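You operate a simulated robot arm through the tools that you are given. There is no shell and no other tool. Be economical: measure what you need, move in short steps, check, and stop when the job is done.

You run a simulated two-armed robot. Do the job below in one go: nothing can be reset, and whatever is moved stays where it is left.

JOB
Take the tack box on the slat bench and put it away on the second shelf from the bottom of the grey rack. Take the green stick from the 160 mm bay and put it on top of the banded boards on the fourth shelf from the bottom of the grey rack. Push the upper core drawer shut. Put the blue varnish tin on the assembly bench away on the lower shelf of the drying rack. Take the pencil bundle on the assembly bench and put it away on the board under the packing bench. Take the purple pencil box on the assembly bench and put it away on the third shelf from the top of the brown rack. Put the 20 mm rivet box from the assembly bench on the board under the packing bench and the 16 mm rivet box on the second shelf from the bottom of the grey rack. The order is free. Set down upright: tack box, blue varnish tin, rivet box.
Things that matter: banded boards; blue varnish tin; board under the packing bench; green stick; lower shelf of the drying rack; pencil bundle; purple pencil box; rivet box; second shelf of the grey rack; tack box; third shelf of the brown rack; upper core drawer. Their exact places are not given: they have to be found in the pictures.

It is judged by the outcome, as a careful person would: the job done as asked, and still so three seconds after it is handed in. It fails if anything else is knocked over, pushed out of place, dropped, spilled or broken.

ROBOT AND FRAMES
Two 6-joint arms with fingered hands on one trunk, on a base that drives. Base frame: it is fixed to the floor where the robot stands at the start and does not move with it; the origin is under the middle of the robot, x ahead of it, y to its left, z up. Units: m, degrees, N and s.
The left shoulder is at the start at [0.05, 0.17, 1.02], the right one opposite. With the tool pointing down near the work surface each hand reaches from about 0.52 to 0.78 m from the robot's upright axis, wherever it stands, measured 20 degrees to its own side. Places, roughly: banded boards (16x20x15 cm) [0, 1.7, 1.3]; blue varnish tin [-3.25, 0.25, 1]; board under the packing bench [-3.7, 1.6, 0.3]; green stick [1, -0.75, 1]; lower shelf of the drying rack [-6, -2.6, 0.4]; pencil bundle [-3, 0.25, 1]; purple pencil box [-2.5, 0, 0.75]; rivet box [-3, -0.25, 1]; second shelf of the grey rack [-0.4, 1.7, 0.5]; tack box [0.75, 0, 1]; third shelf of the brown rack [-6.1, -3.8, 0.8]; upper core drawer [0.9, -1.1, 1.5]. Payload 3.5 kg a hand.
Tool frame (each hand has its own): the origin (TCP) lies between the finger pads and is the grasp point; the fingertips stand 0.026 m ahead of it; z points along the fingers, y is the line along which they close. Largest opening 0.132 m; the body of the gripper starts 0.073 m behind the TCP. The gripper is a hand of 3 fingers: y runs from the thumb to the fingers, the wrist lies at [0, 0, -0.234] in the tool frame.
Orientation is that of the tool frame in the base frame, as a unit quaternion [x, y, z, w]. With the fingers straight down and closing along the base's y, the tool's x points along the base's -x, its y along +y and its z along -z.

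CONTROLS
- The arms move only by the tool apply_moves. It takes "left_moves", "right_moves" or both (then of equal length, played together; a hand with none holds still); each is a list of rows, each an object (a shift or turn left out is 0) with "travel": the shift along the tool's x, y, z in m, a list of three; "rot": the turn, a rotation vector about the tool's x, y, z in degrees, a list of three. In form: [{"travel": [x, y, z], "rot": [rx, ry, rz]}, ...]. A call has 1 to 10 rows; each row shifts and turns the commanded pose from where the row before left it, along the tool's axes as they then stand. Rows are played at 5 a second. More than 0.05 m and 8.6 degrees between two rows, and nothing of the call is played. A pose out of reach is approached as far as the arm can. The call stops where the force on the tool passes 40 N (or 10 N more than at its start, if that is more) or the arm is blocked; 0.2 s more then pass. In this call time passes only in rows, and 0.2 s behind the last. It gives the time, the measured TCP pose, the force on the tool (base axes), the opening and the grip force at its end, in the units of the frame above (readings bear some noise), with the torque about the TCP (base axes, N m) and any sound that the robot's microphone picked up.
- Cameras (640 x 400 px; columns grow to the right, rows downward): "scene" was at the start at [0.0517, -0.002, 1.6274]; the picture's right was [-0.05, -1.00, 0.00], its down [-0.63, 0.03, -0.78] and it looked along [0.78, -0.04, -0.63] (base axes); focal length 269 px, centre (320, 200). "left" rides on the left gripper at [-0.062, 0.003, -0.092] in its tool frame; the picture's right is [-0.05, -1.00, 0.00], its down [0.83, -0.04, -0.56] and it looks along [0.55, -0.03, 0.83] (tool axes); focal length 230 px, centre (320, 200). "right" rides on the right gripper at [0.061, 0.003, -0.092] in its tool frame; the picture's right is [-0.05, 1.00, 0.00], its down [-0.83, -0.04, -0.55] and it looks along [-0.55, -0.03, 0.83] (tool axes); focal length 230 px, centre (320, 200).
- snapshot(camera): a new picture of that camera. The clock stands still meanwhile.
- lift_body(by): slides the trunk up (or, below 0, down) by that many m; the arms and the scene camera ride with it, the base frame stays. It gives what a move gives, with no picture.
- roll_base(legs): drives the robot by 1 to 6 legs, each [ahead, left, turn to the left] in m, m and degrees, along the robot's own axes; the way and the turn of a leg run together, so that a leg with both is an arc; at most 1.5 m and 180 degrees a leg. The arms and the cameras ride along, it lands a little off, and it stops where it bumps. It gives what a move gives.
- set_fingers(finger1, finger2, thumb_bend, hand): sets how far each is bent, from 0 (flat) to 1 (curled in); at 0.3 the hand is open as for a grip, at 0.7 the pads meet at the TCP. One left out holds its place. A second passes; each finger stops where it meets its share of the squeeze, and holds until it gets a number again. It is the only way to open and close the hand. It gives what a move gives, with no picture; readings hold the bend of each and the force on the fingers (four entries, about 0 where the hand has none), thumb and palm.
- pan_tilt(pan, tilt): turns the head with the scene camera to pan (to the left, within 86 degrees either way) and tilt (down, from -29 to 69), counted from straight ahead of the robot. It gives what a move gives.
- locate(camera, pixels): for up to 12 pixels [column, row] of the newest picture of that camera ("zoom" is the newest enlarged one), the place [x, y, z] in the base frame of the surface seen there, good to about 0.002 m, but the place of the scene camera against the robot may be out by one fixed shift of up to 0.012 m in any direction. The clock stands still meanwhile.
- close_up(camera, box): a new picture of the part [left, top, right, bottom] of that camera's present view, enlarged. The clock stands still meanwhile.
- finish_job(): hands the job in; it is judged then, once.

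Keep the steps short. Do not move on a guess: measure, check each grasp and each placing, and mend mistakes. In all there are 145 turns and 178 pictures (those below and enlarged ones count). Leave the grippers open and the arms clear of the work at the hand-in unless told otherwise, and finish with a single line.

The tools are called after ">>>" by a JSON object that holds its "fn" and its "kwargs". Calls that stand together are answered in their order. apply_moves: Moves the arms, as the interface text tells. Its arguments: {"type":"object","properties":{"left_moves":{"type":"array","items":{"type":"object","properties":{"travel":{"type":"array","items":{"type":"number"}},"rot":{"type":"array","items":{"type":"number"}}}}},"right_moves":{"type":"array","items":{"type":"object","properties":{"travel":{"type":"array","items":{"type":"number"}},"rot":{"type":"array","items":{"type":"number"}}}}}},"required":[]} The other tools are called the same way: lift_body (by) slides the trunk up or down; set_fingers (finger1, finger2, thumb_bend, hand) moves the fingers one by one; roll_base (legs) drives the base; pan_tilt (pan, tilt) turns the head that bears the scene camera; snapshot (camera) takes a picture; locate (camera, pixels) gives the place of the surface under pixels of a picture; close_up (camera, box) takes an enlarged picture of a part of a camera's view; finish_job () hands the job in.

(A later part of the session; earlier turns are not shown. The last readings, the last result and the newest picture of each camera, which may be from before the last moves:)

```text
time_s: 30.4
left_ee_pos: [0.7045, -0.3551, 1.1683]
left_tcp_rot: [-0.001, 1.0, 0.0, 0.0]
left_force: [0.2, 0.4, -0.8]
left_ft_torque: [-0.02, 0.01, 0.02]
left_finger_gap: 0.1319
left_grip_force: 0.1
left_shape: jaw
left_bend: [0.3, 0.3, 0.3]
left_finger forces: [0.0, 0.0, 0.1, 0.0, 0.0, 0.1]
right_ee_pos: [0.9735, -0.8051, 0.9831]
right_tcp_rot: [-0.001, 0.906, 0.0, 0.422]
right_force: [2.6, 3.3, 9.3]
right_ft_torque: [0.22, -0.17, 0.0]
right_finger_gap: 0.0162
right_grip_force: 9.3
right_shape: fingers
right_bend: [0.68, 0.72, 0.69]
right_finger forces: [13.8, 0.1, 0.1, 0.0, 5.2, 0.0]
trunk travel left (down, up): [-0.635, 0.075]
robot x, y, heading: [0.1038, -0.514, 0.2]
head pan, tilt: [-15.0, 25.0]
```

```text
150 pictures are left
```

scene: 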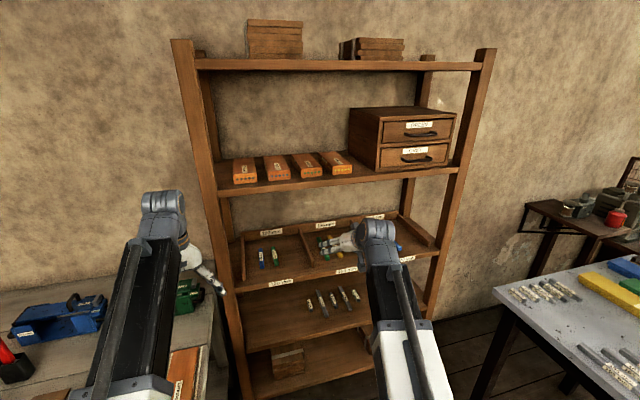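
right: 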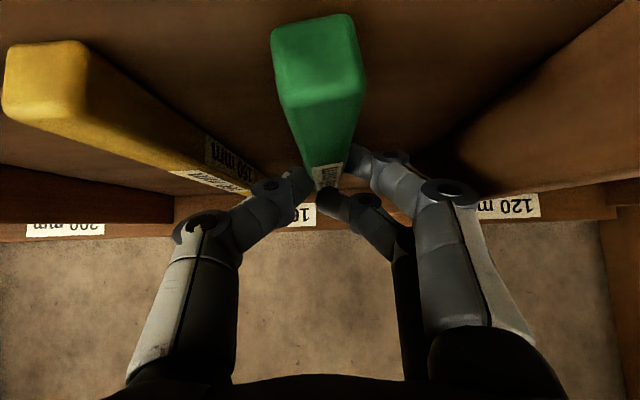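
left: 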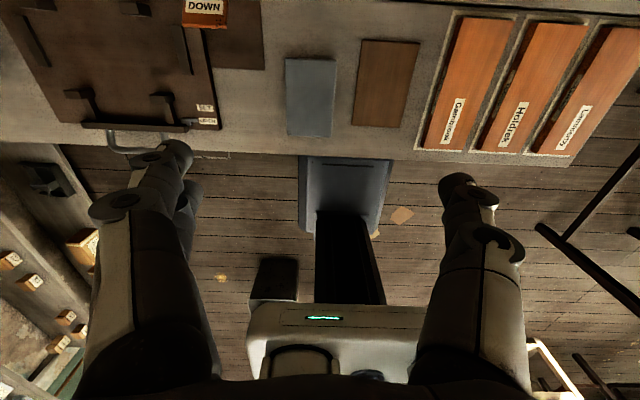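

>>> {"fn": "set_fingers", "kwargs": {"hand": "right", "finger1": 0.78, "finger2": 0.6, "thumb_bend": 0.78}}

>>> {"fn": "apply_moves", "kwargs": {"right_moves": [{"travel": [-0.0077, 0, -0.0064]}, {"travel": [-0.0153, 0, -0.0129]}, {"travel": [-0.0153, 0, -0.0129]}]}}

>>> {"fn": "snapshot", "kwargs": {"camera": "right"}}

>>> {"fn": "close_up", "kwargs": {"camera": "scene", "box": [250, 190, 410, 290]}}

```text
time_s: 31.4
left_ee_pos: [0.7044, -0.3552, 1.17]
left_tcp_rot: [-0.001, 1.0, 0.001, 0.001]
left_force: [0.5, 0.1, 0.6]
left_ft_torque: [0.03, 0.0, -0.02]
left_finger_gap: 0.1319
left_grip_force: 0.1
left_shape: jaw
left_bend: [0.3, 0.3, 0.3]
left_finger forces: [0.0, 0.1, 0.1, 0.0, 0.1, 0.0]
right_ee_pos: [0.9726, -0.8049, 0.9801]
right_tcp_rot: [0.001, 0.906, -0.002, 0.423]
right_force: [2.3, -0.6, 7.4]
right_ft_torque: [0.1, -0.19, -0.09]
right_finger_gap: 0.0149
right_grip_force: 16.9
right_shape: fingers
right_bend: [0.71, 0.6, 0.72]
right_finger forces: [18.8, 0.0, 0.0, 0.1, 15.0, 0.0]
trunk travel left (down, up): [-0.635, 0.075]
robot x, y, heading: [0.1036, -0.5113, 0.0]
head pan, tilt: [-15.0, 25.0]
```

```text
time_s: 32.2
left_ee_pos: [0.705, -0.3549, 1.169]
left_tcp_rot: [0.0, 1.0, 0.0, 0.0]
left_force: [0.6, 0.0, -0.1]
left_ft_torque: [0.02, 0.0, -0.02]
left_finger_gap: 0.132
left_grip_force: 0.1
left_shape: jaw
left_bend: [0.3, 0.3, 0.3]
left_finger forces: [0.0, 0.0, 0.1, 0.1, 0.0, 0.1]
right_ee_pos: [0.9733, -0.8063, 1.0308]
right_tcp_rot: [-0.001, 0.907, 0.001, 0.422]
right_force: [-0.5, 0.4, -0.6]
right_ft_torque: [-0.01, -0.01, 0.02]
right_finger_gap: 0.0148
right_grip_force: 14.0
right_shape: fingers
right_bend: [0.71, 0.6, 0.72]
right_finger forces: [13.8, 0.0, 0.1, 0.1, 13.8, 0.0]
trunk travel left (down, up): [-0.635, 0.075]
robot x, y, heading: [0.1035, -0.5115, 0.1]
head pan, tilt: [-15.0, 25.0]
```

```text
149 pictures are left
```

right: 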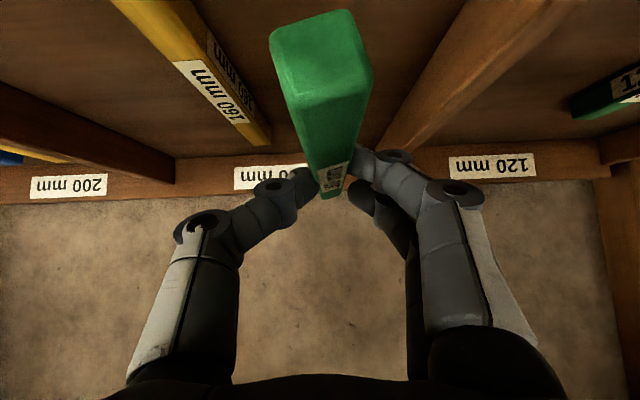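

```text
4.00 times, centred on (330, 240) of scene
```

zoom: 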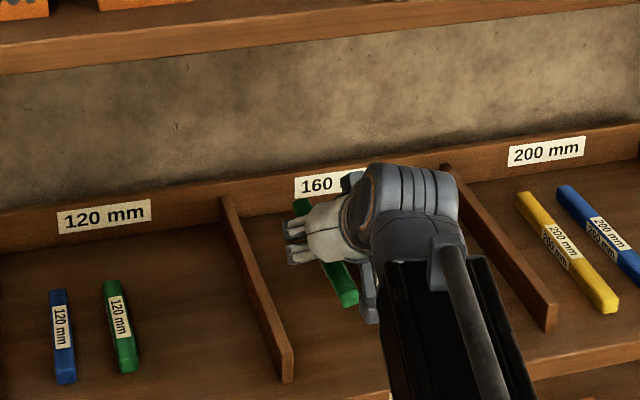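

Stick is held, the yellow one is untouched. Back out with the right hand, then shift left for the tack box.

>>> {"fn": "apply_moves", "kwargs": {"right_moves": [{"travel": [0, 0, -0.0456]}, {"travel": [0, 0, -0.0456]}, {"travel": [0, 0, -0.0456]}, {"travel": [0, 0, -0.0456]}, {"travel": [0, 0, -0.0456]}, {"travel": [0.0321, 0, -0.0383]}, {"travel": [0.0321, 0, -0.0383]}]}}

>>> {"fn": "roll_base", "kwargs": {"legs": [[0, 0.235, 0]]}}

>>> {"fn": "snapshot", "kwargs": {"camera": "left"}}

>>> {"fn": "snapshot", "kwargs": {"camera": "right"}}

```text
time_s: 33.8
left_ee_pos: [0.7042, -0.356, 1.1697]
left_tcp_rot: [0.0, 1.0, 0.0, 0.0]
left_force: [-0.1, 1.6, 0.2]
left_ft_torque: [-0.03, -0.05, 0.0]
left_finger_gap: 0.1316
left_grip_force: 0.1
left_shape: jaw
left_bend: [0.3, 0.3, 0.3]
left_finger forces: [0.0, 0.0, 0.0, 0.1, 0.0, 0.1]
right_ee_pos: [0.6975, -0.805, 1.1728]
right_tcp_rot: [-0.001, 0.906, 0.0, 0.423]
right_force: [0.2, 0.7, -0.6]
right_ft_torque: [-0.02, 0.07, 0.0]
right_finger_gap: 0.0149
right_grip_force: 13.6
right_shape: fingers
right_bend: [0.71, 0.6, 0.72]
right_finger forces: [13.5, 0.0, 0.0, 0.1, 13.3, 0.0]
trunk travel left (down, up): [-0.635, 0.075]
robot x, y, heading: [0.1047, -0.5095, -0.0]
head pan, tilt: [-15.0, 25.0]
```

```text
time_s: 35.6
left_ee_pos: [0.7059, -0.1232, 1.1689]
left_tcp_rot: [0.001, 1.0, 0.0, 0.0]
left_force: [-0.2, 0.5, 0.0]
left_ft_torque: [0.01, -0.02, 0.0]
left_finger_gap: 0.1319
left_grip_force: 0.1
left_shape: jaw
left_bend: [0.3, 0.3, 0.3]
left_finger forces: [0.1, 0.0, 0.0, 0.1, 0.1, 0.0]
right_ee_pos: [0.6976, -0.5733, 1.1735]
right_tcp_rot: [0.001, 0.906, -0.001, 0.424]
right_force: [0.3, 0.2, 0.2]
right_ft_torque: [-0.03, -0.01, -0.02]
right_finger_gap: 0.0149
right_grip_force: 13.6
right_shape: fingers
right_bend: [0.71, 0.6, 0.72]
right_finger forces: [13.4, 0.0, 0.0, 0.0, 13.4, 0.0]
trunk travel left (down, up): [-0.635, 0.075]
robot x, y, heading: [0.1007, -0.276, -0.4]
head pan, tilt: [-15.0, 25.0]
```

```text
147 pictures are left
```

left: 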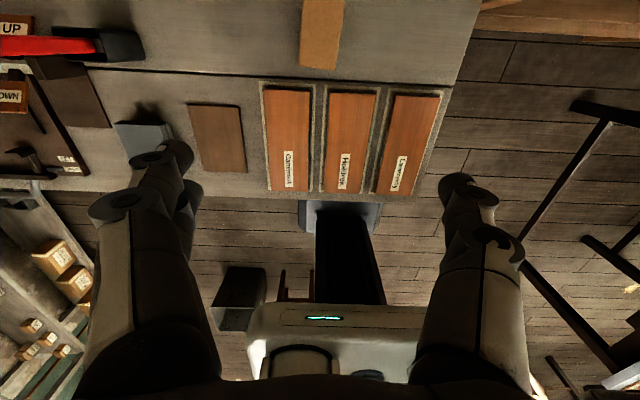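

```text
146 pictures are left
```

right: 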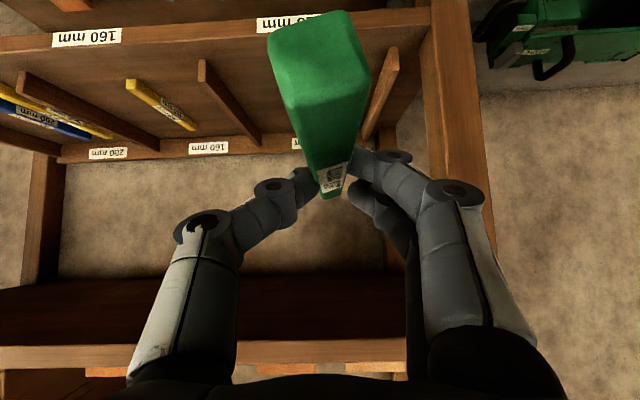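

>>> {"fn": "apply_moves", "kwargs": {"left_moves": [{"rot": [0, -8.4, 0]}, {"rot": [0, -8.4, 0]}, {"rot": [0, -8.4, 0]}, {"rot": [0, -8.4, 0]}, {"rot": [0, -8.4, 0]}, {"rot": [0, -8, 0]}]}}

>>> {"fn": "snapshot", "kwargs": {"camera": "left"}}

```text
time_s: 37.0
left_ee_pos: [0.7173, -0.1258, 1.1744]
left_tcp_rot: [0.002, 0.906, -0.001, 0.423]
left_force: [-0.1, -0.7, -1.3]
left_ft_torque: [0.01, 0.0, -0.01]
left_finger_gap: 0.1321
left_grip_force: 0.0
left_shape: jaw
left_bend: [0.3, 0.3, 0.3]
left_finger forces: [0.1, 0.1, 0.0, 0.0, 0.1, 0.0]
left hand out of reach, approached as far as the arm can: row 6
right_ee_pos: [0.6971, -0.5732, 1.1723]
right_tcp_rot: [0.002, 0.906, -0.001, 0.423]
right_force: [-0.3, 0.5, 0.3]
right_ft_torque: [0.03, 0.0, -0.01]
right_finger_gap: 0.0145
right_grip_force: 13.2
right_shape: fingers
right_bend: [0.71, 0.6, 0.72]
right_finger forces: [13.4, 0.0, 0.0, 0.0, 13.4, 0.0]
trunk travel left (down, up): [-0.635, 0.075]
robot x, y, heading: [0.101, -0.2804, -0.3]
head pan, tilt: [-15.0, 25.0]
```

```text
145 pictures are left
```

left: 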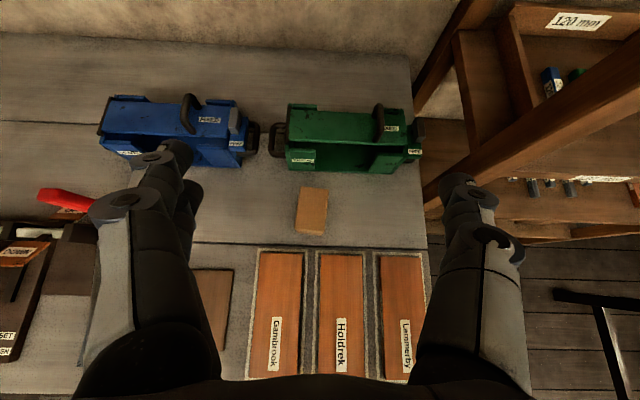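

>>> {"fn": "close_up", "kwargs": {"camera": "left", "box": [260, 170, 360, 250]}}

>>> {"fn": "locate", "kwargs": {"camera": "left", "pixels": [[302, 192], [325, 192], [298, 220], [323, 222], [312, 210], [340, 225], [310, 231], [295, 162], [385, 165], [280, 140]]}}

```text
5.00 times, centred on (310, 210) of left
```

zoom: 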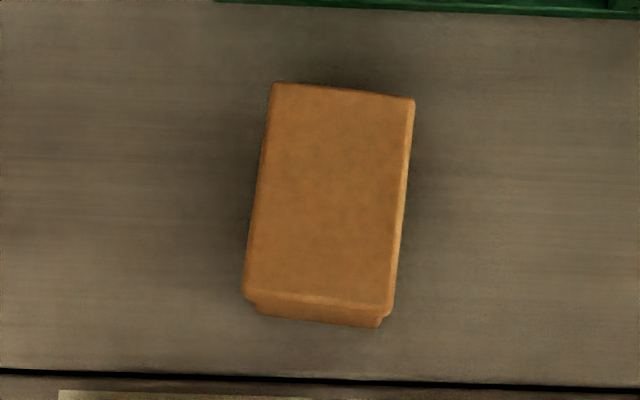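

```text
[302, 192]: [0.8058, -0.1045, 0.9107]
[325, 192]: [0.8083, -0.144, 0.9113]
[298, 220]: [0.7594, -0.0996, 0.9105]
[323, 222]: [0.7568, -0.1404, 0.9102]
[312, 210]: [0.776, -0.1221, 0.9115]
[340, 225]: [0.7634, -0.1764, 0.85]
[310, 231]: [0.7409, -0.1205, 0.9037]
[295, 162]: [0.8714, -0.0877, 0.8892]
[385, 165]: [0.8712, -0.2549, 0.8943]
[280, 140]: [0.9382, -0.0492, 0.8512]
```

>>> {"fn": "apply_moves", "kwargs": {"left_moves": [{"travel": [0.0251, 0.0008, 0.0367]}, {"travel": [0.0251, 0.0008, 0.0367]}, {"travel": [0.0251, 0.0008, 0.0367]}, {"travel": [0.0251, 0.0008, 0.0367]}, {"travel": [0.0251, 0.0008, 0.0367]}]}}

>>> {"fn": "snapshot", "kwargs": {"camera": "left"}}

```text
time_s: 38.2
left_ee_pos: [0.7825, -0.1226, 0.9603]
left_tcp_rot: [0.001, 0.906, 0.0, 0.423]
left_force: [0.2, 0.4, 0.0]
left_ft_torque: [0.02, -0.02, 0.01]
left_finger_gap: 0.1319
left_grip_force: 0.0
left_shape: jaw
left_bend: [0.3, 0.3, 0.3]
left_finger forces: [0.1, 0.0, 0.1, 0.0, 0.0, 0.0]
left hand out of reach, approached as far as the arm can: row 1
right_ee_pos: [0.6965, -0.5731, 1.1737]
right_tcp_rot: [0.002, 0.906, -0.001, 0.423]
right_force: [-0.6, 0.2, 0.0]
right_ft_torque: [0.02, -0.01, 0.01]
right_finger_gap: 0.0148
right_grip_force: 13.3
right_shape: fingers
right_bend: [0.71, 0.6, 0.72]
right_finger forces: [13.4, 0.0, 0.0, 0.0, 13.4, 0.0]
trunk travel left (down, up): [-0.635, 0.075]
robot x, y, heading: [0.101, -0.2761, -0.1]
head pan, tilt: [-15.0, 25.0]
```

```text
143 pictures are left
```

left: 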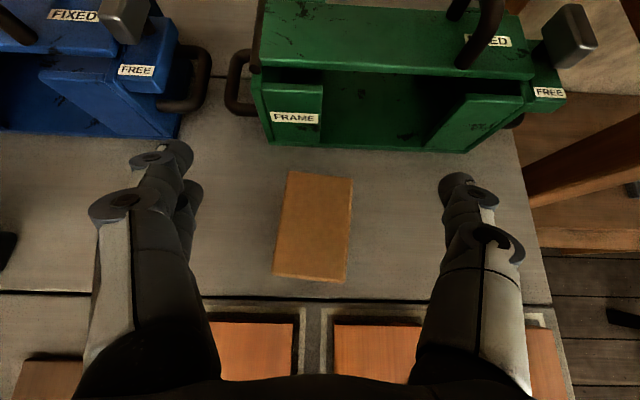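

>>> {"fn": "apply_moves", "kwargs": {"left_moves": [{"travel": [0.0185, 0, 0.0133]}, {"travel": [0.0185, 0, 0.0133]}, {"travel": [0.0183, 0, 0.0133]}]}}

>>> {"fn": "set_fingers", "kwargs": {"hand": "left", "finger1": 0.62, "finger2": 0.62, "thumb_bend": 0.62}}

>>> {"fn": "snapshot", "kwargs": {"camera": "left"}}

```text
time_s: 39.0
left_ee_pos: [0.7755, -0.1203, 0.8921]
left_tcp_rot: [0.001, 0.906, 0.0, 0.423]
left_force: [0.6, 0.9, -0.1]
left_ft_torque: [0.01, 0.02, 0.02]
left_finger_gap: 0.1319
left_grip_force: 0.0
left_shape: jaw
left_bend: [0.3, 0.3, 0.3]
left_finger forces: [0.0, 0.0, 0.0, 0.1, 0.0, 0.1]
right_ee_pos: [0.6972, -0.5735, 1.1731]
right_tcp_rot: [0.001, 0.906, -0.001, 0.423]
right_force: [0.5, -0.5, -0.2]
right_ft_torque: [0.02, 0.0, 0.01]
right_finger_gap: 0.0145
right_grip_force: 13.5
right_shape: fingers
right_bend: [0.71, 0.6, 0.72]
right_finger forces: [13.4, 0.0, 0.0, 0.0, 13.3, 0.0]
trunk travel left (down, up): [-0.635, 0.075]
robot x, y, heading: [0.1007, -0.2793, -0.2]
head pan, tilt: [-15.0, 25.0]
```

```text
time_s: 40.0
left_ee_pos: [0.7772, -0.1205, 0.8928]
left_tcp_rot: [0.001, 0.906, 0.0, 0.422]
left_force: [-0.3, 0.4, 1.1]
left_ft_torque: [0.01, 0.01, 0.01]
left_finger_gap: 0.0482
left_grip_force: 8.3
left_shape: fingers
left_bend: [0.57, 0.56, 0.58]
left_finger forces: [4.0, 4.4, 0.1, 0.0, 8.0, 0.0]
right_ee_pos: [0.6966, -0.5736, 1.1729]
right_tcp_rot: [0.002, 0.906, -0.001, 0.423]
right_force: [0.3, 0.2, 0.1]
right_ft_torque: [0.03, 0.0, -0.01]
right_finger_gap: 0.0147
right_grip_force: 13.6
right_shape: fingers
right_bend: [0.71, 0.6, 0.72]
right_finger forces: [13.4, 0.1, 0.0, 0.0, 13.4, 0.0]
trunk travel left (down, up): [-0.635, 0.075]
robot x, y, heading: [0.1047, -0.2737, -0.2]
head pan, tilt: [-15.0, 25.0]
```

```text
142 pictures are left
```

left: 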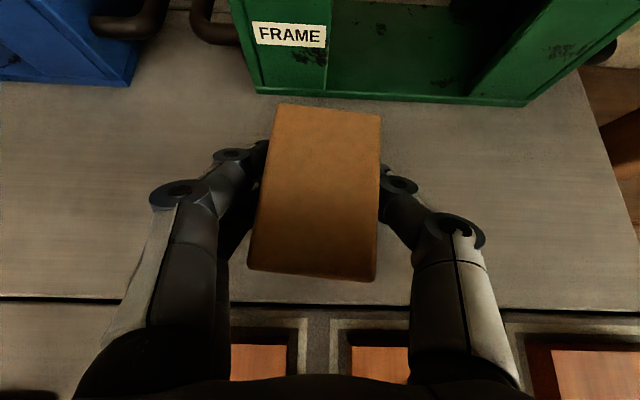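

>>> {"fn": "set_fingers", "kwargs": {"hand": "left", "finger1": 0.66, "finger2": 0.66, "thumb_bend": 0.66}}

>>> {"fn": "apply_moves", "kwargs": {"left_moves": [{"travel": [-0.0153, 0, -0.0129]}, {"travel": [-0.0306, 0, -0.0257]}, {"travel": [-0.0306, 0, -0.0257]}, {"travel": [-0.0306, 0, -0.0257]}, {"travel": [-0.0306, 0, -0.0257]}]}}

>>> {"fn": "snapshot", "kwargs": {"camera": "left"}}

>>> {"fn": "pan_tilt", "kwargs": {"pan": 80, "tilt": 40}}

>>> {"fn": "snapshot", "kwargs": {"camera": "scene"}}

```text
time_s: 41.0
left_ee_pos: [0.7763, -0.1197, 0.8932]
left_tcp_rot: [0.002, 0.906, -0.001, 0.423]
left_force: [-0.4, -0.6, -0.1]
left_ft_torque: [-0.01, 0.02, -0.03]
left_finger_gap: 0.0474
left_grip_force: 13.0
left_shape: fingers
left_bend: [0.57, 0.57, 0.6]
left_finger forces: [6.6, 7.0, 0.1, 0.0, 13.3, 0.0]
right_ee_pos: [0.6968, -0.573, 1.1723]
right_tcp_rot: [0.002, 0.906, -0.001, 0.422]
right_force: [0.5, -0.5, -0.8]
right_ft_torque: [0.03, -0.01, -0.03]
right_finger_gap: 0.0148
right_grip_force: 13.7
right_shape: fingers
right_bend: [0.71, 0.6, 0.72]
right_finger forces: [13.4, 0.0, 0.1, 0.0, 13.4, 0.0]
trunk travel left (down, up): [-0.635, 0.075]
robot x, y, heading: [0.0979, -0.2815, -0.3]
head pan, tilt: [-15.0, 25.0]
```

```text
time_s: 42.2
left_ee_pos: [0.7769, -0.1209, 1.0737]
left_tcp_rot: [0.002, 0.906, -0.001, 0.423]
left_force: [-0.6, 0.1, -2.7]
left_ft_torque: [-0.02, 0.03, -0.01]
left_finger_gap: 0.0474
left_grip_force: 13.4
left_shape: fingers
left_bend: [0.58, 0.57, 0.6]
left_finger forces: [6.7, 6.8, 0.1, 0.0, 13.5, 0.1]
right_ee_pos: [0.6956, -0.5753, 1.1736]
right_tcp_rot: [0.001, 0.906, 0.0, 0.424]
right_force: [0.0, -0.3, 0.5]
right_ft_torque: [0.0, 0.0, 0.02]
right_finger_gap: 0.0146
right_grip_force: 12.9
right_shape: fingers
right_bend: [0.71, 0.6, 0.72]
right_finger forces: [13.4, 0.0, 0.1, 0.0, 13.3, 0.0]
trunk travel left (down, up): [-0.635, 0.075]
robot x, y, heading: [0.0983, -0.2765, -0.1]
head pan, tilt: [-15.0, 25.0]
```

```text
141 pictures are left
```

left: 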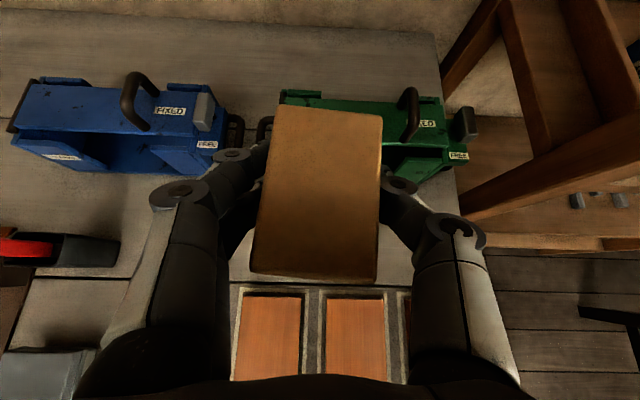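

```text
time_s: 43.9
left_ee_pos: [0.7775, -0.1217, 1.0725]
left_tcp_rot: [0.001, 0.906, 0.0, 0.423]
left_force: [-0.5, -0.1, -3.0]
left_ft_torque: [-0.01, 0.01, 0.0]
left_finger_gap: 0.0472
left_grip_force: 13.6
left_shape: fingers
left_bend: [0.58, 0.57, 0.6]
left_finger forces: [6.7, 6.9, 0.0, 0.0, 13.6, 0.0]
right_ee_pos: [0.6963, -0.5743, 1.1737]
right_tcp_rot: [0.001, 0.907, -0.001, 0.422]
right_force: [0.7, 0.2, -0.7]
right_ft_torque: [-0.02, -0.01, 0.01]
right_finger_gap: 0.0148
right_grip_force: 13.7
right_shape: fingers
right_bend: [0.71, 0.6, 0.72]
right_finger forces: [13.5, 0.0, 0.1, 0.1, 13.4, 0.1]
trunk travel left (down, up): [-0.635, 0.075]
robot x, y, heading: [0.1026, -0.2787, -0.5]
head pan, tilt: [80.0, 40.0]
```

```text
140 pictures are left
```

scene: 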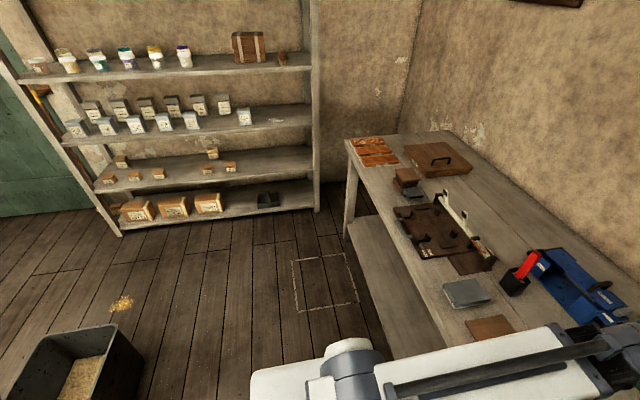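

>>> {"fn": "locate", "kwargs": {"camera": "scene", "pixels": [[20, 380], [140, 350], [60, 335], [345, 180], [120, 235], [315, 210], [232, 166], [207, 169], [280, 165], [248, 42], [210, 175], [245, 122]]}}

>>> {"fn": "roll_base", "kwargs": {"legs": [[-0.35, 0, 0], [0, 0, 90]]}}

>>> {"fn": "pan_tilt", "kwargs": {"pan": 0, "tilt": 30}}

>>> {"fn": "snapshot", "kwargs": {"camera": "scene"}}

```text
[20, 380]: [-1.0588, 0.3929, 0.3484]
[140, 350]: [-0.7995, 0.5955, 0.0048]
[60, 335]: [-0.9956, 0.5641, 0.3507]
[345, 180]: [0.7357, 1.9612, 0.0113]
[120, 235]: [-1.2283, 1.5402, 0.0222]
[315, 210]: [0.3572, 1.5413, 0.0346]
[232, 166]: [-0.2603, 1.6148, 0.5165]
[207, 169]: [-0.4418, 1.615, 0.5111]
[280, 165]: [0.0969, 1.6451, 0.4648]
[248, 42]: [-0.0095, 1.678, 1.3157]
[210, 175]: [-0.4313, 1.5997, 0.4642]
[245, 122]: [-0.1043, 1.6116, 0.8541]
```

```text
time_s: 50.0
left_ee_pos: [-0.3918, 0.4025, 1.073]
left_tcp_rot: [-0.636, 0.646, 0.296, 0.301]
left_force: [0.1, 0.6, -2.4]
left_ft_torque: [-0.01, 0.02, 0.03]
left_finger_gap: 0.0471
left_grip_force: 13.4
left_shape: fingers
left_bend: [0.58, 0.57, 0.6]
left_finger forces: [6.6, 6.9, 0.1, 0.0, 13.5, 0.2]
right_ee_pos: [0.06, 0.3173, 1.1727]
right_tcp_rot: [-0.636, 0.645, 0.297, 0.301]
right_force: [-0.2, 0.3, -0.4]
right_ft_torque: [0.01, 0.03, 0.0]
right_finger_gap: 0.0145
right_grip_force: 12.8
right_shape: fingers
right_bend: [0.71, 0.6, 0.72]
right_finger forces: [12.9, 0.1, 0.1, 0.0, 12.8, 0.0]
trunk travel left (down, up): [-0.635, 0.075]
robot x, y, heading: [-0.242, -0.2711, 89.1]
head pan, tilt: [80.0, 40.0]
```

```text
time_s: 51.5
left_ee_pos: [-0.3925, 0.4031, 1.0727]
left_tcp_rot: [-0.635, 0.646, 0.296, 0.301]
left_force: [-0.3, -0.2, -2.3]
left_ft_torque: [-0.01, 0.0, 0.02]
left_finger_gap: 0.0473
left_grip_force: 14.2
left_shape: fingers
left_bend: [0.58, 0.57, 0.6]
left_finger forces: [6.6, 6.8, 0.0, 0.0, 13.5, 0.0]
right_ee_pos: [0.06, 0.3174, 1.1737]
right_tcp_rot: [-0.636, 0.646, 0.297, 0.302]
right_force: [-0.1, 0.6, -0.3]
right_ft_torque: [0.01, -0.03, -0.01]
right_finger_gap: 0.0141
right_grip_force: 12.4
right_shape: fingers
right_bend: [0.71, 0.6, 0.72]
right_finger forces: [12.9, 0.0, 0.0, 0.0, 12.7, 0.0]
trunk travel left (down, up): [-0.635, 0.075]
robot x, y, heading: [-0.2451, -0.2737, 89.2]
head pan, tilt: [0.0, 30.0]
```

```text
139 pictures are left
```

scene: 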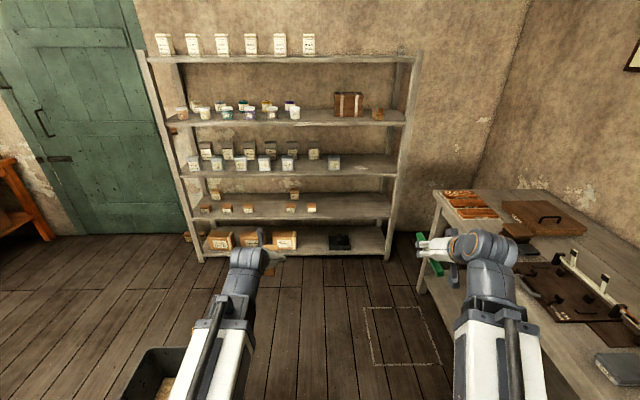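

>>> {"fn": "close_up", "kwargs": {"camera": "scene", "box": [300, 40, 430, 120]}}

>>> {"fn": "locate", "kwargs": {"camera": "zoom", "pixels": [[250, 105], [250, 120], [210, 255], [300, 255], [205, 300], [300, 350], [250, 385], [540, 90], [300, 370], [260, 262]]}}

```text
4.92 times, centred on (365, 80) of scene
```

zoom: 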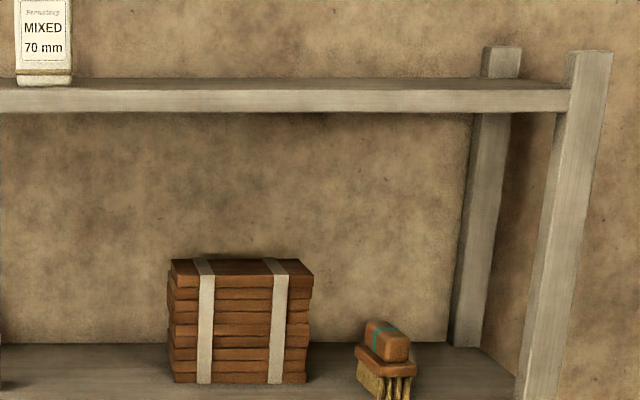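

```text
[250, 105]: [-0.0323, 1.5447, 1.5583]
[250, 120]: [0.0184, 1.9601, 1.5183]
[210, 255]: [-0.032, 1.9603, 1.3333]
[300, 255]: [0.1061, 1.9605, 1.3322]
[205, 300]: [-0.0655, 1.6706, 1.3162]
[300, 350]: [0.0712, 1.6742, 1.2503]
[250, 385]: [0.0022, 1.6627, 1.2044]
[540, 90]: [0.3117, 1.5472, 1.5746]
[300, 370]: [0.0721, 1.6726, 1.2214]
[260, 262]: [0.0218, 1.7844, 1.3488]
```

Boards top ≈1.345, next shelf underside ≈1.55. Plan: first set the tack box on shelf 2 with the left hand, then the stick. I lower the left hand (clear floor ahead), then drive up to the rack.

>>> {"fn": "roll_base", "kwargs": {"legs": [[0, -0.29, 0.8], [0.95, 0, 0]]}}

>>> {"fn": "apply_moves", "kwargs": {"left_moves": [{"travel": [0.0345, 0, 0.0289]}, {"travel": [0.0345, 0, 0.0289]}, {"travel": [0.0345, 0, 0.0289]}, {"travel": [0.0345, 0, 0.0289]}, {"travel": [0.0345, 0, 0.0289]}, {"travel": [0.0345, 0, 0.0289]}, {"travel": [0.0345, 0, 0.0289]}, {"travel": [0.0345, 0, 0.0289]}, {"travel": [0.0345, 0, 0.0289]}, {"travel": [0.0345, 0, 0.0289]}]}}

>>> {"fn": "snapshot", "kwargs": {"camera": "left"}}

>>> {"fn": "snapshot", "kwargs": {"camera": "scene"}}

```text
time_s: 58.0
left_ee_pos: [-0.094, 1.3363, 1.0727]
left_tcp_rot: [-0.636, 0.645, 0.297, 0.301]
left_force: [0.5, 1.0, -2.3]
left_ft_torque: [-0.02, 0.03, -0.01]
left_finger_gap: 0.0472
left_grip_force: 13.5
left_shape: fingers
left_bend: [0.58, 0.57, 0.6]
left_finger forces: [6.6, 6.8, 0.1, 0.0, 13.4, 0.1]
right_ee_pos: [0.3561, 1.2516, 1.1724]
right_tcp_rot: [-0.636, 0.645, 0.297, 0.301]
right_force: [-0.2, -0.4, -1.2]
right_ft_torque: [0.01, 0.01, -0.02]
right_finger_gap: 0.0142
right_grip_force: 13.0
right_shape: fingers
right_bend: [0.71, 0.6, 0.72]
right_finger forces: [12.9, 0.1, 0.1, 0.1, 13.0, 0.0]
trunk travel left (down, up): [-0.635, 0.075]
robot x, y, heading: [0.0593, 0.6579, 89.1]
head pan, tilt: [0.0, 30.0]
```

```text
time_s: 60.2
left_ee_pos: [-0.0967, 1.3373, 0.6295]
left_tcp_rot: [-0.637, 0.645, 0.296, 0.302]
left_force: [0.1, 0.9, -1.4]
left_ft_torque: [-0.02, 0.01, 0.0]
left_finger_gap: 0.0472
left_grip_force: 13.7
left_shape: fingers
left_bend: [0.58, 0.57, 0.6]
left_finger forces: [6.5, 6.7, 0.0, 0.0, 13.2, 0.0]
left hand out of reach, approached as far as the arm can: row 10
right_ee_pos: [0.3578, 1.2524, 1.172]
right_tcp_rot: [-0.637, 0.645, 0.297, 0.3]
right_force: [0.2, 0.0, -0.9]
right_ft_torque: [0.02, 0.02, 0.02]
right_finger_gap: 0.0142
right_grip_force: 13.6
right_shape: fingers
right_bend: [0.71, 0.6, 0.72]
right_finger forces: [12.9, 0.0, 0.0, 0.0, 12.9, 0.0]
trunk travel left (down, up): [-0.635, 0.075]
robot x, y, heading: [0.0545, 0.6591, 89.2]
head pan, tilt: [0.0, 30.0]
```

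```text
137 pictures are left
```

left: 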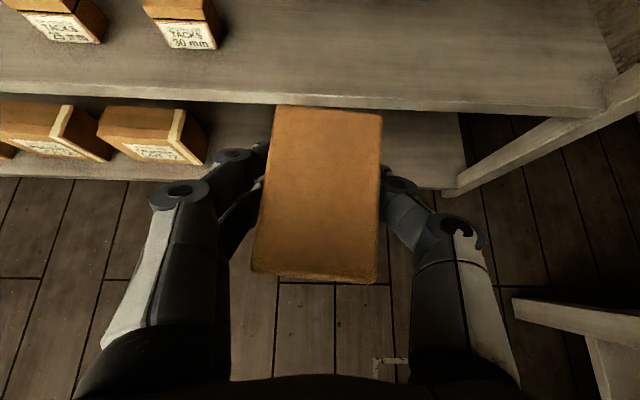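

```text
136 pictures are left
```

scene: 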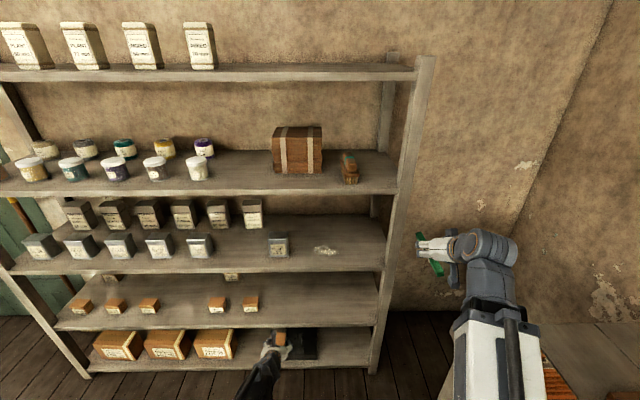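

>>> {"fn": "locate", "kwargs": {"camera": "left", "pixels": [[250, 92], [350, 100], [330, 60], [450, 60], [190, 45], [150, 10], [520, 80]]}}

>>> {"fn": "lift_body", "kwargs": {"by": -0.2}}

```text
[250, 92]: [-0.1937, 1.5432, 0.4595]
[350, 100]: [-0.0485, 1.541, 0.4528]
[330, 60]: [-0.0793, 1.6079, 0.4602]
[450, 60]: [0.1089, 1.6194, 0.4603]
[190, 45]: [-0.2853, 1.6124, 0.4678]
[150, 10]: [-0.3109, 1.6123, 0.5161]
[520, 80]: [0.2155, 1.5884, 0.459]
```

```text
time_s: 62.4
left_ee_pos: [-0.0979, 1.3362, 0.4297]
left_tcp_rot: [-0.637, 0.646, 0.296, 0.301]
left_force: [1.5, 0.2, -2.6]
left_ft_torque: [-0.01, -0.03, -0.02]
left_finger_gap: 0.0471
left_grip_force: 12.8
left_shape: fingers
left_bend: [0.58, 0.57, 0.6]
left_finger forces: [6.6, 6.7, 0.0, 0.0, 13.3, 0.0]
right_ee_pos: [0.3571, 1.2517, 0.9739]
right_tcp_rot: [-0.636, 0.645, 0.297, 0.301]
right_force: [0.1, 0.2, 0.7]
right_ft_torque: [-0.02, 0.01, 0.03]
right_finger_gap: 0.0145
right_grip_force: 12.8
right_shape: fingers
right_bend: [0.71, 0.6, 0.72]
right_finger forces: [12.9, 0.0, 0.0, 0.0, 12.9, 0.1]
trunk travel left (down, up): [-0.435, 0.275]
robot x, y, heading: [0.0532, 0.6594, 89.1]
head pan, tilt: [0.0, 30.0]
```

>>> {"fn": "apply_moves", "kwargs": {"left_moves": [{"travel": [-0.0332, 0, -0.0279]}, {"travel": [-0.0332, 0, -0.0279]}, {"travel": [-0.0332, 0, -0.0279]}]}}

>>> {"fn": "roll_base", "kwargs": {"legs": [[0.14, 0, 0.8]]}}

>>> {"fn": "apply_moves", "kwargs": {"left_moves": [{"travel": [-0.0316, 0, 0.0377]}, {"travel": [-0.0316, 0, 0.0377]}, {"travel": [-0.0316, 0, 0.0377]}]}}

>>> {"fn": "snapshot", "kwargs": {"camera": "left"}}

>>> {"fn": "snapshot", "kwargs": {"camera": "scene"}}

```text
time_s: 63.2
left_ee_pos: [-0.098, 1.3366, 0.5591]
left_tcp_rot: [-0.637, 0.646, 0.295, 0.3]
left_force: [0.0, 0.0, -2.2]
left_ft_torque: [0.01, 0.02, -0.01]
left_finger_gap: 0.0471
left_grip_force: 13.5
left_shape: fingers
left_bend: [0.58, 0.57, 0.6]
left_finger forces: [6.5, 6.8, 0.0, 0.0, 13.4, 0.0]
right_ee_pos: [0.3569, 1.2509, 0.9731]
right_tcp_rot: [-0.637, 0.644, 0.298, 0.3]
right_force: [-1.0, 0.5, -0.1]
right_ft_torque: [-0.01, -0.01, 0.01]
right_finger_gap: 0.0143
right_grip_force: 12.8
right_shape: fingers
right_bend: [0.71, 0.6, 0.72]
right_finger forces: [12.8, 0.0, 0.1, 0.1, 13.0, 0.0]
trunk travel left (down, up): [-0.435, 0.275]
robot x, y, heading: [0.0537, 0.6593, 89.2]
head pan, tilt: [0.0, 30.0]
```

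```text
time_s: 64.5
left_ee_pos: [-0.1055, 1.4761, 0.5588]
left_tcp_rot: [0.641, -0.641, -0.299, -0.299]
left_force: [0.0, 0.9, -1.9]
left_ft_torque: [0.01, 0.02, 0.01]
left_finger_gap: 0.047
left_grip_force: 13.4
left_shape: fingers
left_bend: [0.58, 0.57, 0.6]
left_finger forces: [6.5, 6.9, 0.0, 0.1, 13.4, 0.0]
right_ee_pos: [0.3501, 1.3979, 0.9731]
right_tcp_rot: [0.641, -0.64, -0.299, -0.299]
right_force: [0.8, -0.8, 0.3]
right_ft_torque: [-0.01, 0.0, 0.01]
right_finger_gap: 0.0145
right_grip_force: 12.9
right_shape: fingers
right_bend: [0.71, 0.6, 0.72]
right_finger forces: [12.9, 0.1, 0.0, 0.1, 12.9, 0.0]
trunk travel left (down, up): [-0.435, 0.275]
robot x, y, heading: [0.0551, 0.8026, 90.1]
head pan, tilt: [0.0, 30.0]
```

```text
time_s: 65.3
left_ee_pos: [-0.1066, 1.6256, 0.5593]
left_tcp_rot: [0.642, -0.641, -0.299, -0.298]
left_force: [0.6, -0.9, -2.3]
left_ft_torque: [-0.02, 0.01, 0.03]
left_finger_gap: 0.0473
left_grip_force: 13.5
left_shape: fingers
left_bend: [0.58, 0.57, 0.6]
left_finger forces: [6.6, 6.7, 0.0, 0.1, 13.2, 0.1]
right_ee_pos: [0.3485, 1.3979, 0.9726]
right_tcp_rot: [0.642, -0.64, -0.299, -0.298]
right_force: [0.4, 0.5, 0.3]
right_ft_torque: [0.0, 0.03, -0.01]
right_finger_gap: 0.0147
right_grip_force: 12.5
right_shape: fingers
right_bend: [0.71, 0.6, 0.72]
right_finger forces: [13.0, 0.0, 0.0, 0.1, 13.0, 0.1]
trunk travel left (down, up): [-0.435, 0.275]
robot x, y, heading: [0.0558, 0.7981, 90.2]
head pan, tilt: [0.0, 30.0]
```

```text
135 pictures are left
```

left: 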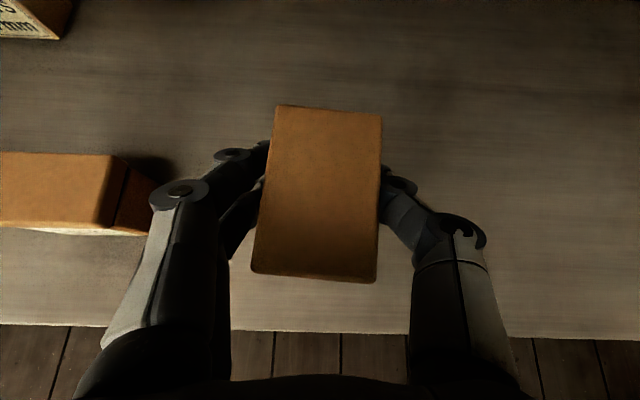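

```text
134 pictures are left
```

scene: 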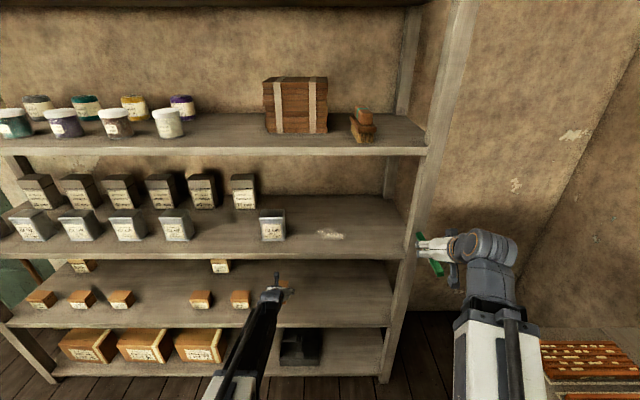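

>>> {"fn": "locate", "kwargs": {"camera": "left", "pixels": [[112, 175], [140, 200], [120, 222]]}}

>>> {"fn": "apply_moves", "kwargs": {"left_moves": [{"travel": [0.0153, 0, 0.0129]}, {"travel": [0.0153, 0, 0.0129]}, {"travel": [0.0077, 0, 0.0064]}]}}

```text
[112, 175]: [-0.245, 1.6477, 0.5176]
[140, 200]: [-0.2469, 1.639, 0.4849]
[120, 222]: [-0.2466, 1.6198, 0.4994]
```

```text
time_s: 66.1
left_ee_pos: [-0.1065, 1.6241, 0.5078]
left_tcp_rot: [-0.641, 0.641, 0.298, 0.298]
left_force: [0.3, 1.0, -3.3]
left_ft_torque: [0.02, 0.03, -0.02]
left_finger_gap: 0.0469
left_grip_force: 13.3
left_shape: fingers
left_bend: [0.58, 0.57, 0.6]
left_finger forces: [6.5, 6.7, 0.0, 0.0, 13.3, 0.0]
right_ee_pos: [0.3492, 1.3978, 0.9728]
right_tcp_rot: [0.642, -0.64, -0.299, -0.298]
right_force: [0.3, 0.2, -1.6]
right_ft_torque: [-0.01, 0.02, 0.0]
right_finger_gap: 0.0144
right_grip_force: 13.1
right_shape: fingers
right_bend: [0.71, 0.6, 0.72]
right_finger forces: [13.0, 0.0, 0.0, 0.0, 12.9, 0.0]
trunk travel left (down, up): [-0.435, 0.275]
robot x, y, heading: [0.053, 0.8029, 90.1]
head pan, tilt: [0.0, 30.0]
```

>>> {"fn": "apply_moves", "kwargs": {"left_moves": [{"travel": [0.0015, 0, 0.0013]}, {"travel": [0.0015, 0, 0.0013]}, {"travel": [0.0011, 0, 0.001]}]}}

```text
time_s: 66.9
left_ee_pos: [-0.1064, 1.6239, 0.5043]
left_tcp_rot: [0.642, -0.64, -0.299, -0.297]
left_force: [0.7, 0.9, -1.1]
left_ft_torque: [-0.01, 0.03, 0.0]
left_finger_gap: 0.0469
left_grip_force: 13.6
left_shape: fingers
left_bend: [0.58, 0.57, 0.6]
left_finger forces: [6.6, 7.0, 0.0, 0.0, 13.4, 0.0]
right_ee_pos: [0.3479, 1.3968, 0.972]
right_tcp_rot: [0.641, -0.64, -0.299, -0.299]
right_force: [-0.6, -0.4, -0.6]
right_ft_torque: [-0.01, -0.02, -0.02]
right_finger_gap: 0.0144
right_grip_force: 12.9
right_shape: fingers
right_bend: [0.71, 0.6, 0.72]
right_finger forces: [12.9, 0.1, 0.0, 0.0, 12.8, 0.0]
trunk travel left (down, up): [-0.435, 0.275]
robot x, y, heading: [0.0539, 0.8036, 90.2]
head pan, tilt: [0.0, 30.0]
```

>>> {"fn": "apply_moves", "kwargs": {"left_moves": [{"travel": [0.0011, 0, 0.001]}]}}

>>> {"fn": "set_fingers", "kwargs": {"hand": "left", "finger1": 0.4, "finger2": 0.4, "thumb_bend": 0.4}}

>>> {"fn": "apply_moves", "kwargs": {"left_moves": [{"travel": [-0.0153, 0, -0.0129]}, {"travel": [-0.0153, 0, -0.0129]}, {"travel": [-0.0153, 0, -0.0129]}, {"travel": [0.0193, 0, -0.023]}, {"travel": [0.0193, 0, -0.023]}, {"travel": [0.0193, 0, -0.023]}, {"travel": [0.0193, 0, -0.023]}, {"travel": [0.0193, 0, -0.023]}, {"travel": [0.0193, 0, -0.023]}]}}

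>>> {"fn": "snapshot", "kwargs": {"camera": "left"}}

>>> {"fn": "close_up", "kwargs": {"camera": "scene", "box": [190, 240, 400, 380]}}

```text
time_s: 67.3
left_ee_pos: [-0.1058, 1.6239, 0.5032]
left_tcp_rot: [0.642, -0.64, -0.299, -0.298]
left_force: [-1.2, 0.8, 0.1]
left_ft_torque: [-0.06, -0.02, -0.01]
left_finger_gap: 0.0472
left_grip_force: 13.5
left_shape: fingers
left_bend: [0.58, 0.57, 0.6]
left_finger forces: [6.7, 7.3, 0.0, 0.0, 13.5, 0.0]
right_ee_pos: [0.3495, 1.3977, 0.9727]
right_tcp_rot: [0.641, -0.64, -0.3, -0.298]
right_force: [0.1, 0.2, -0.1]
right_ft_torque: [0.02, -0.01, -0.03]
right_finger_gap: 0.0143
right_grip_force: 12.6
right_shape: fingers
right_bend: [0.71, 0.6, 0.72]
right_finger forces: [12.9, 0.0, 0.0, 0.0, 12.9, 0.1]
trunk travel left (down, up): [-0.435, 0.275]
robot x, y, heading: [0.0516, 0.8024, 90.1]
head pan, tilt: [0.0, 30.0]
```

```text
time_s: 68.3
left_ee_pos: [-0.1064, 1.6242, 0.5027]
left_tcp_rot: [0.642, -0.641, -0.298, -0.297]
left_force: [0.7, -0.5, 0.0]
left_ft_torque: [0.0, -0.03, 0.02]
left_finger_gap: 0.1009
left_grip_force: 0.2
left_shape: fingers
left_bend: [0.4, 0.4, 0.4]
left_finger forces: [0.0, 0.0, 0.0, 0.0, 0.0, 0.0]
right_ee_pos: [0.3483, 1.3971, 0.9724]
right_tcp_rot: [0.641, -0.64, -0.3, -0.299]
right_force: [0.5, 0.5, -0.1]
right_ft_torque: [0.01, 0.02, 0.02]
right_finger_gap: 0.0143
right_grip_force: 13.0
right_shape: fingers
right_bend: [0.71, 0.6, 0.72]
right_finger forces: [12.9, 0.0, 0.0, 0.0, 13.0, 0.1]
trunk travel left (down, up): [-0.435, 0.275]
robot x, y, heading: [0.0512, 0.8027, 89.9]
head pan, tilt: [0.0, 30.0]
```

```text
time_s: 70.3
left_ee_pos: [-0.1049, 1.4441, 0.5611]
left_tcp_rot: [0.641, -0.641, -0.299, -0.298]
left_force: [-0.7, 0.9, 0.2]
left_ft_torque: [0.0, 0.04, -0.01]
left_finger_gap: 0.1011
left_grip_force: 0.1
left_shape: fingers
left_bend: [0.4, 0.4, 0.4]
left_finger forces: [0.1, 0.0, 0.1, 0.0, 0.0, 0.1]
right_ee_pos: [0.3488, 1.3979, 0.9733]
right_tcp_rot: [0.641, -0.64, -0.299, -0.299]
right_force: [-0.4, 0.4, -0.1]
right_ft_torque: [-0.02, 0.02, 0.03]
right_finger_gap: 0.0144
right_grip_force: 13.2
right_shape: fingers
right_bend: [0.71, 0.6, 0.72]
right_finger forces: [12.9, 0.0, 0.1, 0.0, 12.9, 0.1]
trunk travel left (down, up): [-0.435, 0.275]
robot x, y, heading: [0.0546, 0.8037, 89.9]
head pan, tilt: [0.0, 30.0]
```

```text
133 pictures are left
```

left: 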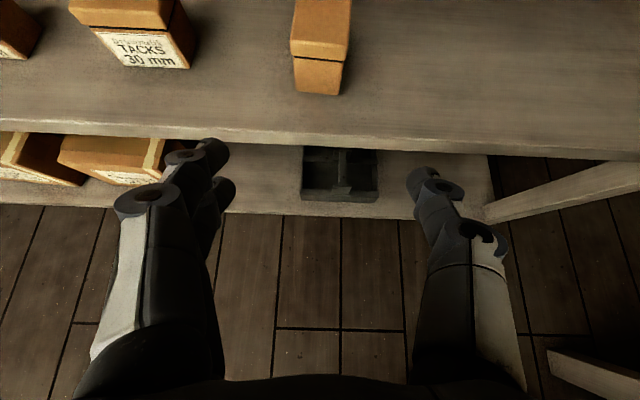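

```text
2.86 times, centred on (295, 310) of scene
```

zoom: 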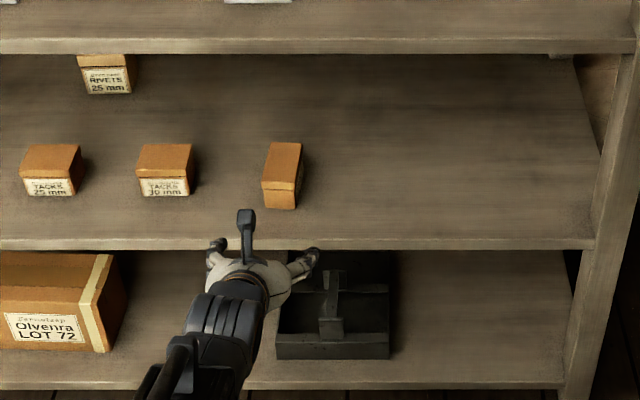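

Tack box stands upright beside the other tack boxes. Now the stick: retract left, back up a little, shift left and raise the trunk.

>>> {"fn": "roll_base", "kwargs": {"legs": [[-0.1, 0, 0], [0, 0.345, 0]]}}

>>> {"fn": "lift_body", "kwargs": {"by": 0.275}}

>>> {"fn": "apply_moves", "kwargs": {"left_moves": [{"travel": [0.0257, 0, -0.0306]}, {"travel": [0.0257, 0, -0.0306]}, {"travel": [0.0257, 0, -0.0306]}, {}, {}], "right_moves": [{"travel": [-0.0306, 0, -0.0257]}, {"travel": [-0.0306, 0, -0.0257]}, {"travel": [-0.0306, 0, -0.0257]}, {"travel": [-0.0306, 0, -0.0257]}, {"travel": [-0.0306, 0, -0.0257]}]}}

>>> {"fn": "snapshot", "kwargs": {"camera": "right"}}

>>> {"fn": "snapshot", "kwargs": {"camera": "scene"}}

```text
time_s: 73.3
left_ee_pos: [-0.4425, 1.3449, 0.5604]
left_tcp_rot: [-0.639, 0.643, 0.298, 0.299]
left_force: [0.1, 0.3, 0.1]
left_ft_torque: [-0.04, 0.0, -0.04]
left_finger_gap: 0.1008
left_grip_force: 0.0
left_shape: fingers
left_bend: [0.4, 0.4, 0.4]
left_finger forces: [0.0, 0.0, 0.1, 0.0, 0.1, 0.1]
right_ee_pos: [0.0117, 1.294, 0.9724]
right_tcp_rot: [-0.638, 0.643, 0.298, 0.301]
right_force: [-0.1, 0.4, -0.1]
right_ft_torque: [0.01, 0.0, 0.01]
right_finger_gap: 0.0145
right_grip_force: 12.6
right_shape: fingers
right_bend: [0.71, 0.6, 0.72]
right_finger forces: [12.9, 0.1, 0.0, 0.1, 12.9, 0.1]
trunk travel left (down, up): [-0.435, 0.275]
robot x, y, heading: [-0.2874, 0.6987, 89.9]
head pan, tilt: [0.0, 30.0]
```

```text
time_s: 76.1
left_ee_pos: [-0.4422, 1.3464, 0.8347]
left_tcp_rot: [-0.64, 0.643, 0.298, 0.299]
left_force: [0.2, -0.7, -0.2]
left_ft_torque: [0.04, 0.0, 0.06]
left_finger_gap: 0.1007
left_grip_force: 0.1
left_shape: fingers
left_bend: [0.4, 0.4, 0.4]
left_finger forces: [0.0, 0.0, 0.0, 0.0, 0.1, 0.1]
right_ee_pos: [0.0105, 1.2946, 1.2482]
right_tcp_rot: [-0.639, 0.643, 0.298, 0.3]
right_force: [-0.4, 0.4, 0.3]
right_ft_torque: [0.01, 0.01, 0.02]
right_finger_gap: 0.0145
right_grip_force: 12.3
right_shape: fingers
right_bend: [0.71, 0.6, 0.72]
right_finger forces: [12.9, 0.1, 0.1, 0.0, 12.9, 0.0]
trunk travel left (down, up): [-0.71, 0.0]
robot x, y, heading: [-0.2895, 0.6978, 89.6]
head pan, tilt: [0.0, 30.0]
```

```text
time_s: 77.3
left_ee_pos: [-0.4425, 1.2607, 0.8091]
left_tcp_rot: [-0.639, 0.644, 0.297, 0.299]
left_force: [-0.2, -0.3, -1.0]
left_ft_torque: [-0.01, -0.01, -0.01]
left_finger_gap: 0.101
left_grip_force: 0.1
left_shape: fingers
left_bend: [0.4, 0.4, 0.4]
left_finger forces: [0.1, 0.1, 0.0, 0.1, 0.0, 0.1]
left hand out of reach, approached as far as the arm can: row 2, 3
right_ee_pos: [0.0092, 1.2941, 1.4493]
right_tcp_rot: [-0.639, 0.642, 0.298, 0.3]
right_force: [-0.6, 0.0, -1.6]
right_ft_torque: [-0.01, -0.01, 0.02]
right_finger_gap: 0.0142
right_grip_force: 12.3
right_shape: fingers
right_bend: [0.71, 0.6, 0.72]
right_finger forces: [13.0, 0.1, 0.1, 0.0, 12.8, 0.0]
trunk travel left (down, up): [-0.71, 0.0]
robot x, y, heading: [-0.2891, 0.7012, 89.7]
head pan, tilt: [0.0, 30.0]
```

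```text
131 pictures are left
```

right: 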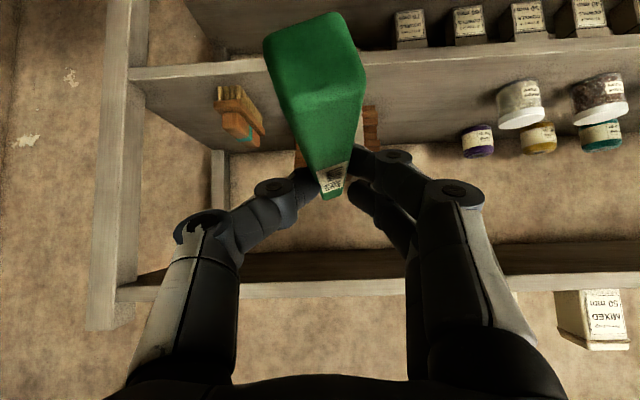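

```text
130 pictures are left
```

scene: 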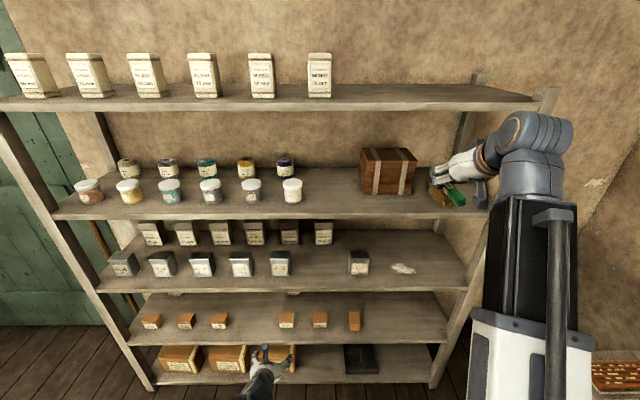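

>>> {"fn": "locate", "kwargs": {"camera": "right", "pixels": [[375, 115], [378, 140], [298, 165], [366, 110], [500, 288], [240, 290], [500, 50]]}}

>>> {"fn": "locate", "kwargs": {"camera": "scene", "pixels": [[362, 150], [385, 150], [408, 155], [375, 180], [405, 190], [380, 155], [366, 165], [412, 170], [400, 104], [500, 104]]}}

>>> {"fn": "close_up", "kwargs": {"camera": "scene", "box": [340, 70, 560, 220]}}

```text
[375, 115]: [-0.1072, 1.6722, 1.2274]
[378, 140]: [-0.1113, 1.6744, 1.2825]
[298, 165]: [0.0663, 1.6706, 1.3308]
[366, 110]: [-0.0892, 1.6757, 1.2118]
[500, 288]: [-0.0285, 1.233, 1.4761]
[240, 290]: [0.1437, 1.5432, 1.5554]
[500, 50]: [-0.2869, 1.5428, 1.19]
```

```text
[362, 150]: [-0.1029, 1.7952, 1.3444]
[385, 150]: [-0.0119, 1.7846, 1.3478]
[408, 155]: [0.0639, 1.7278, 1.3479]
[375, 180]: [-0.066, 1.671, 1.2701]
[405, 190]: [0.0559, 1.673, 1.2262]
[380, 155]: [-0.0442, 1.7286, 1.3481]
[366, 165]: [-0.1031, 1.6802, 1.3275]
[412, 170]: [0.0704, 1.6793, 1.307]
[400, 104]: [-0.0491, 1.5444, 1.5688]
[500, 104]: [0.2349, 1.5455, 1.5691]
```

```text
2.67 times, centred on (450, 145) of scene
```

zoom: 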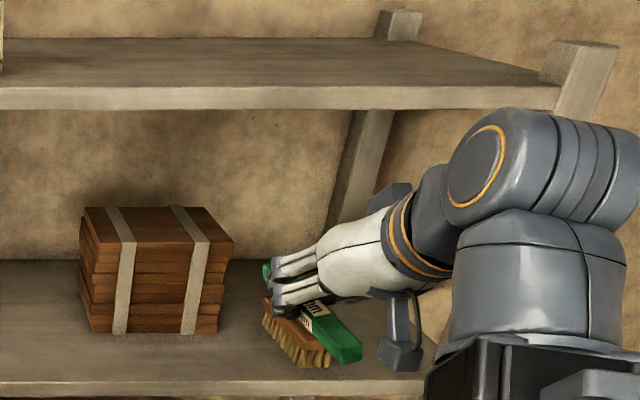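

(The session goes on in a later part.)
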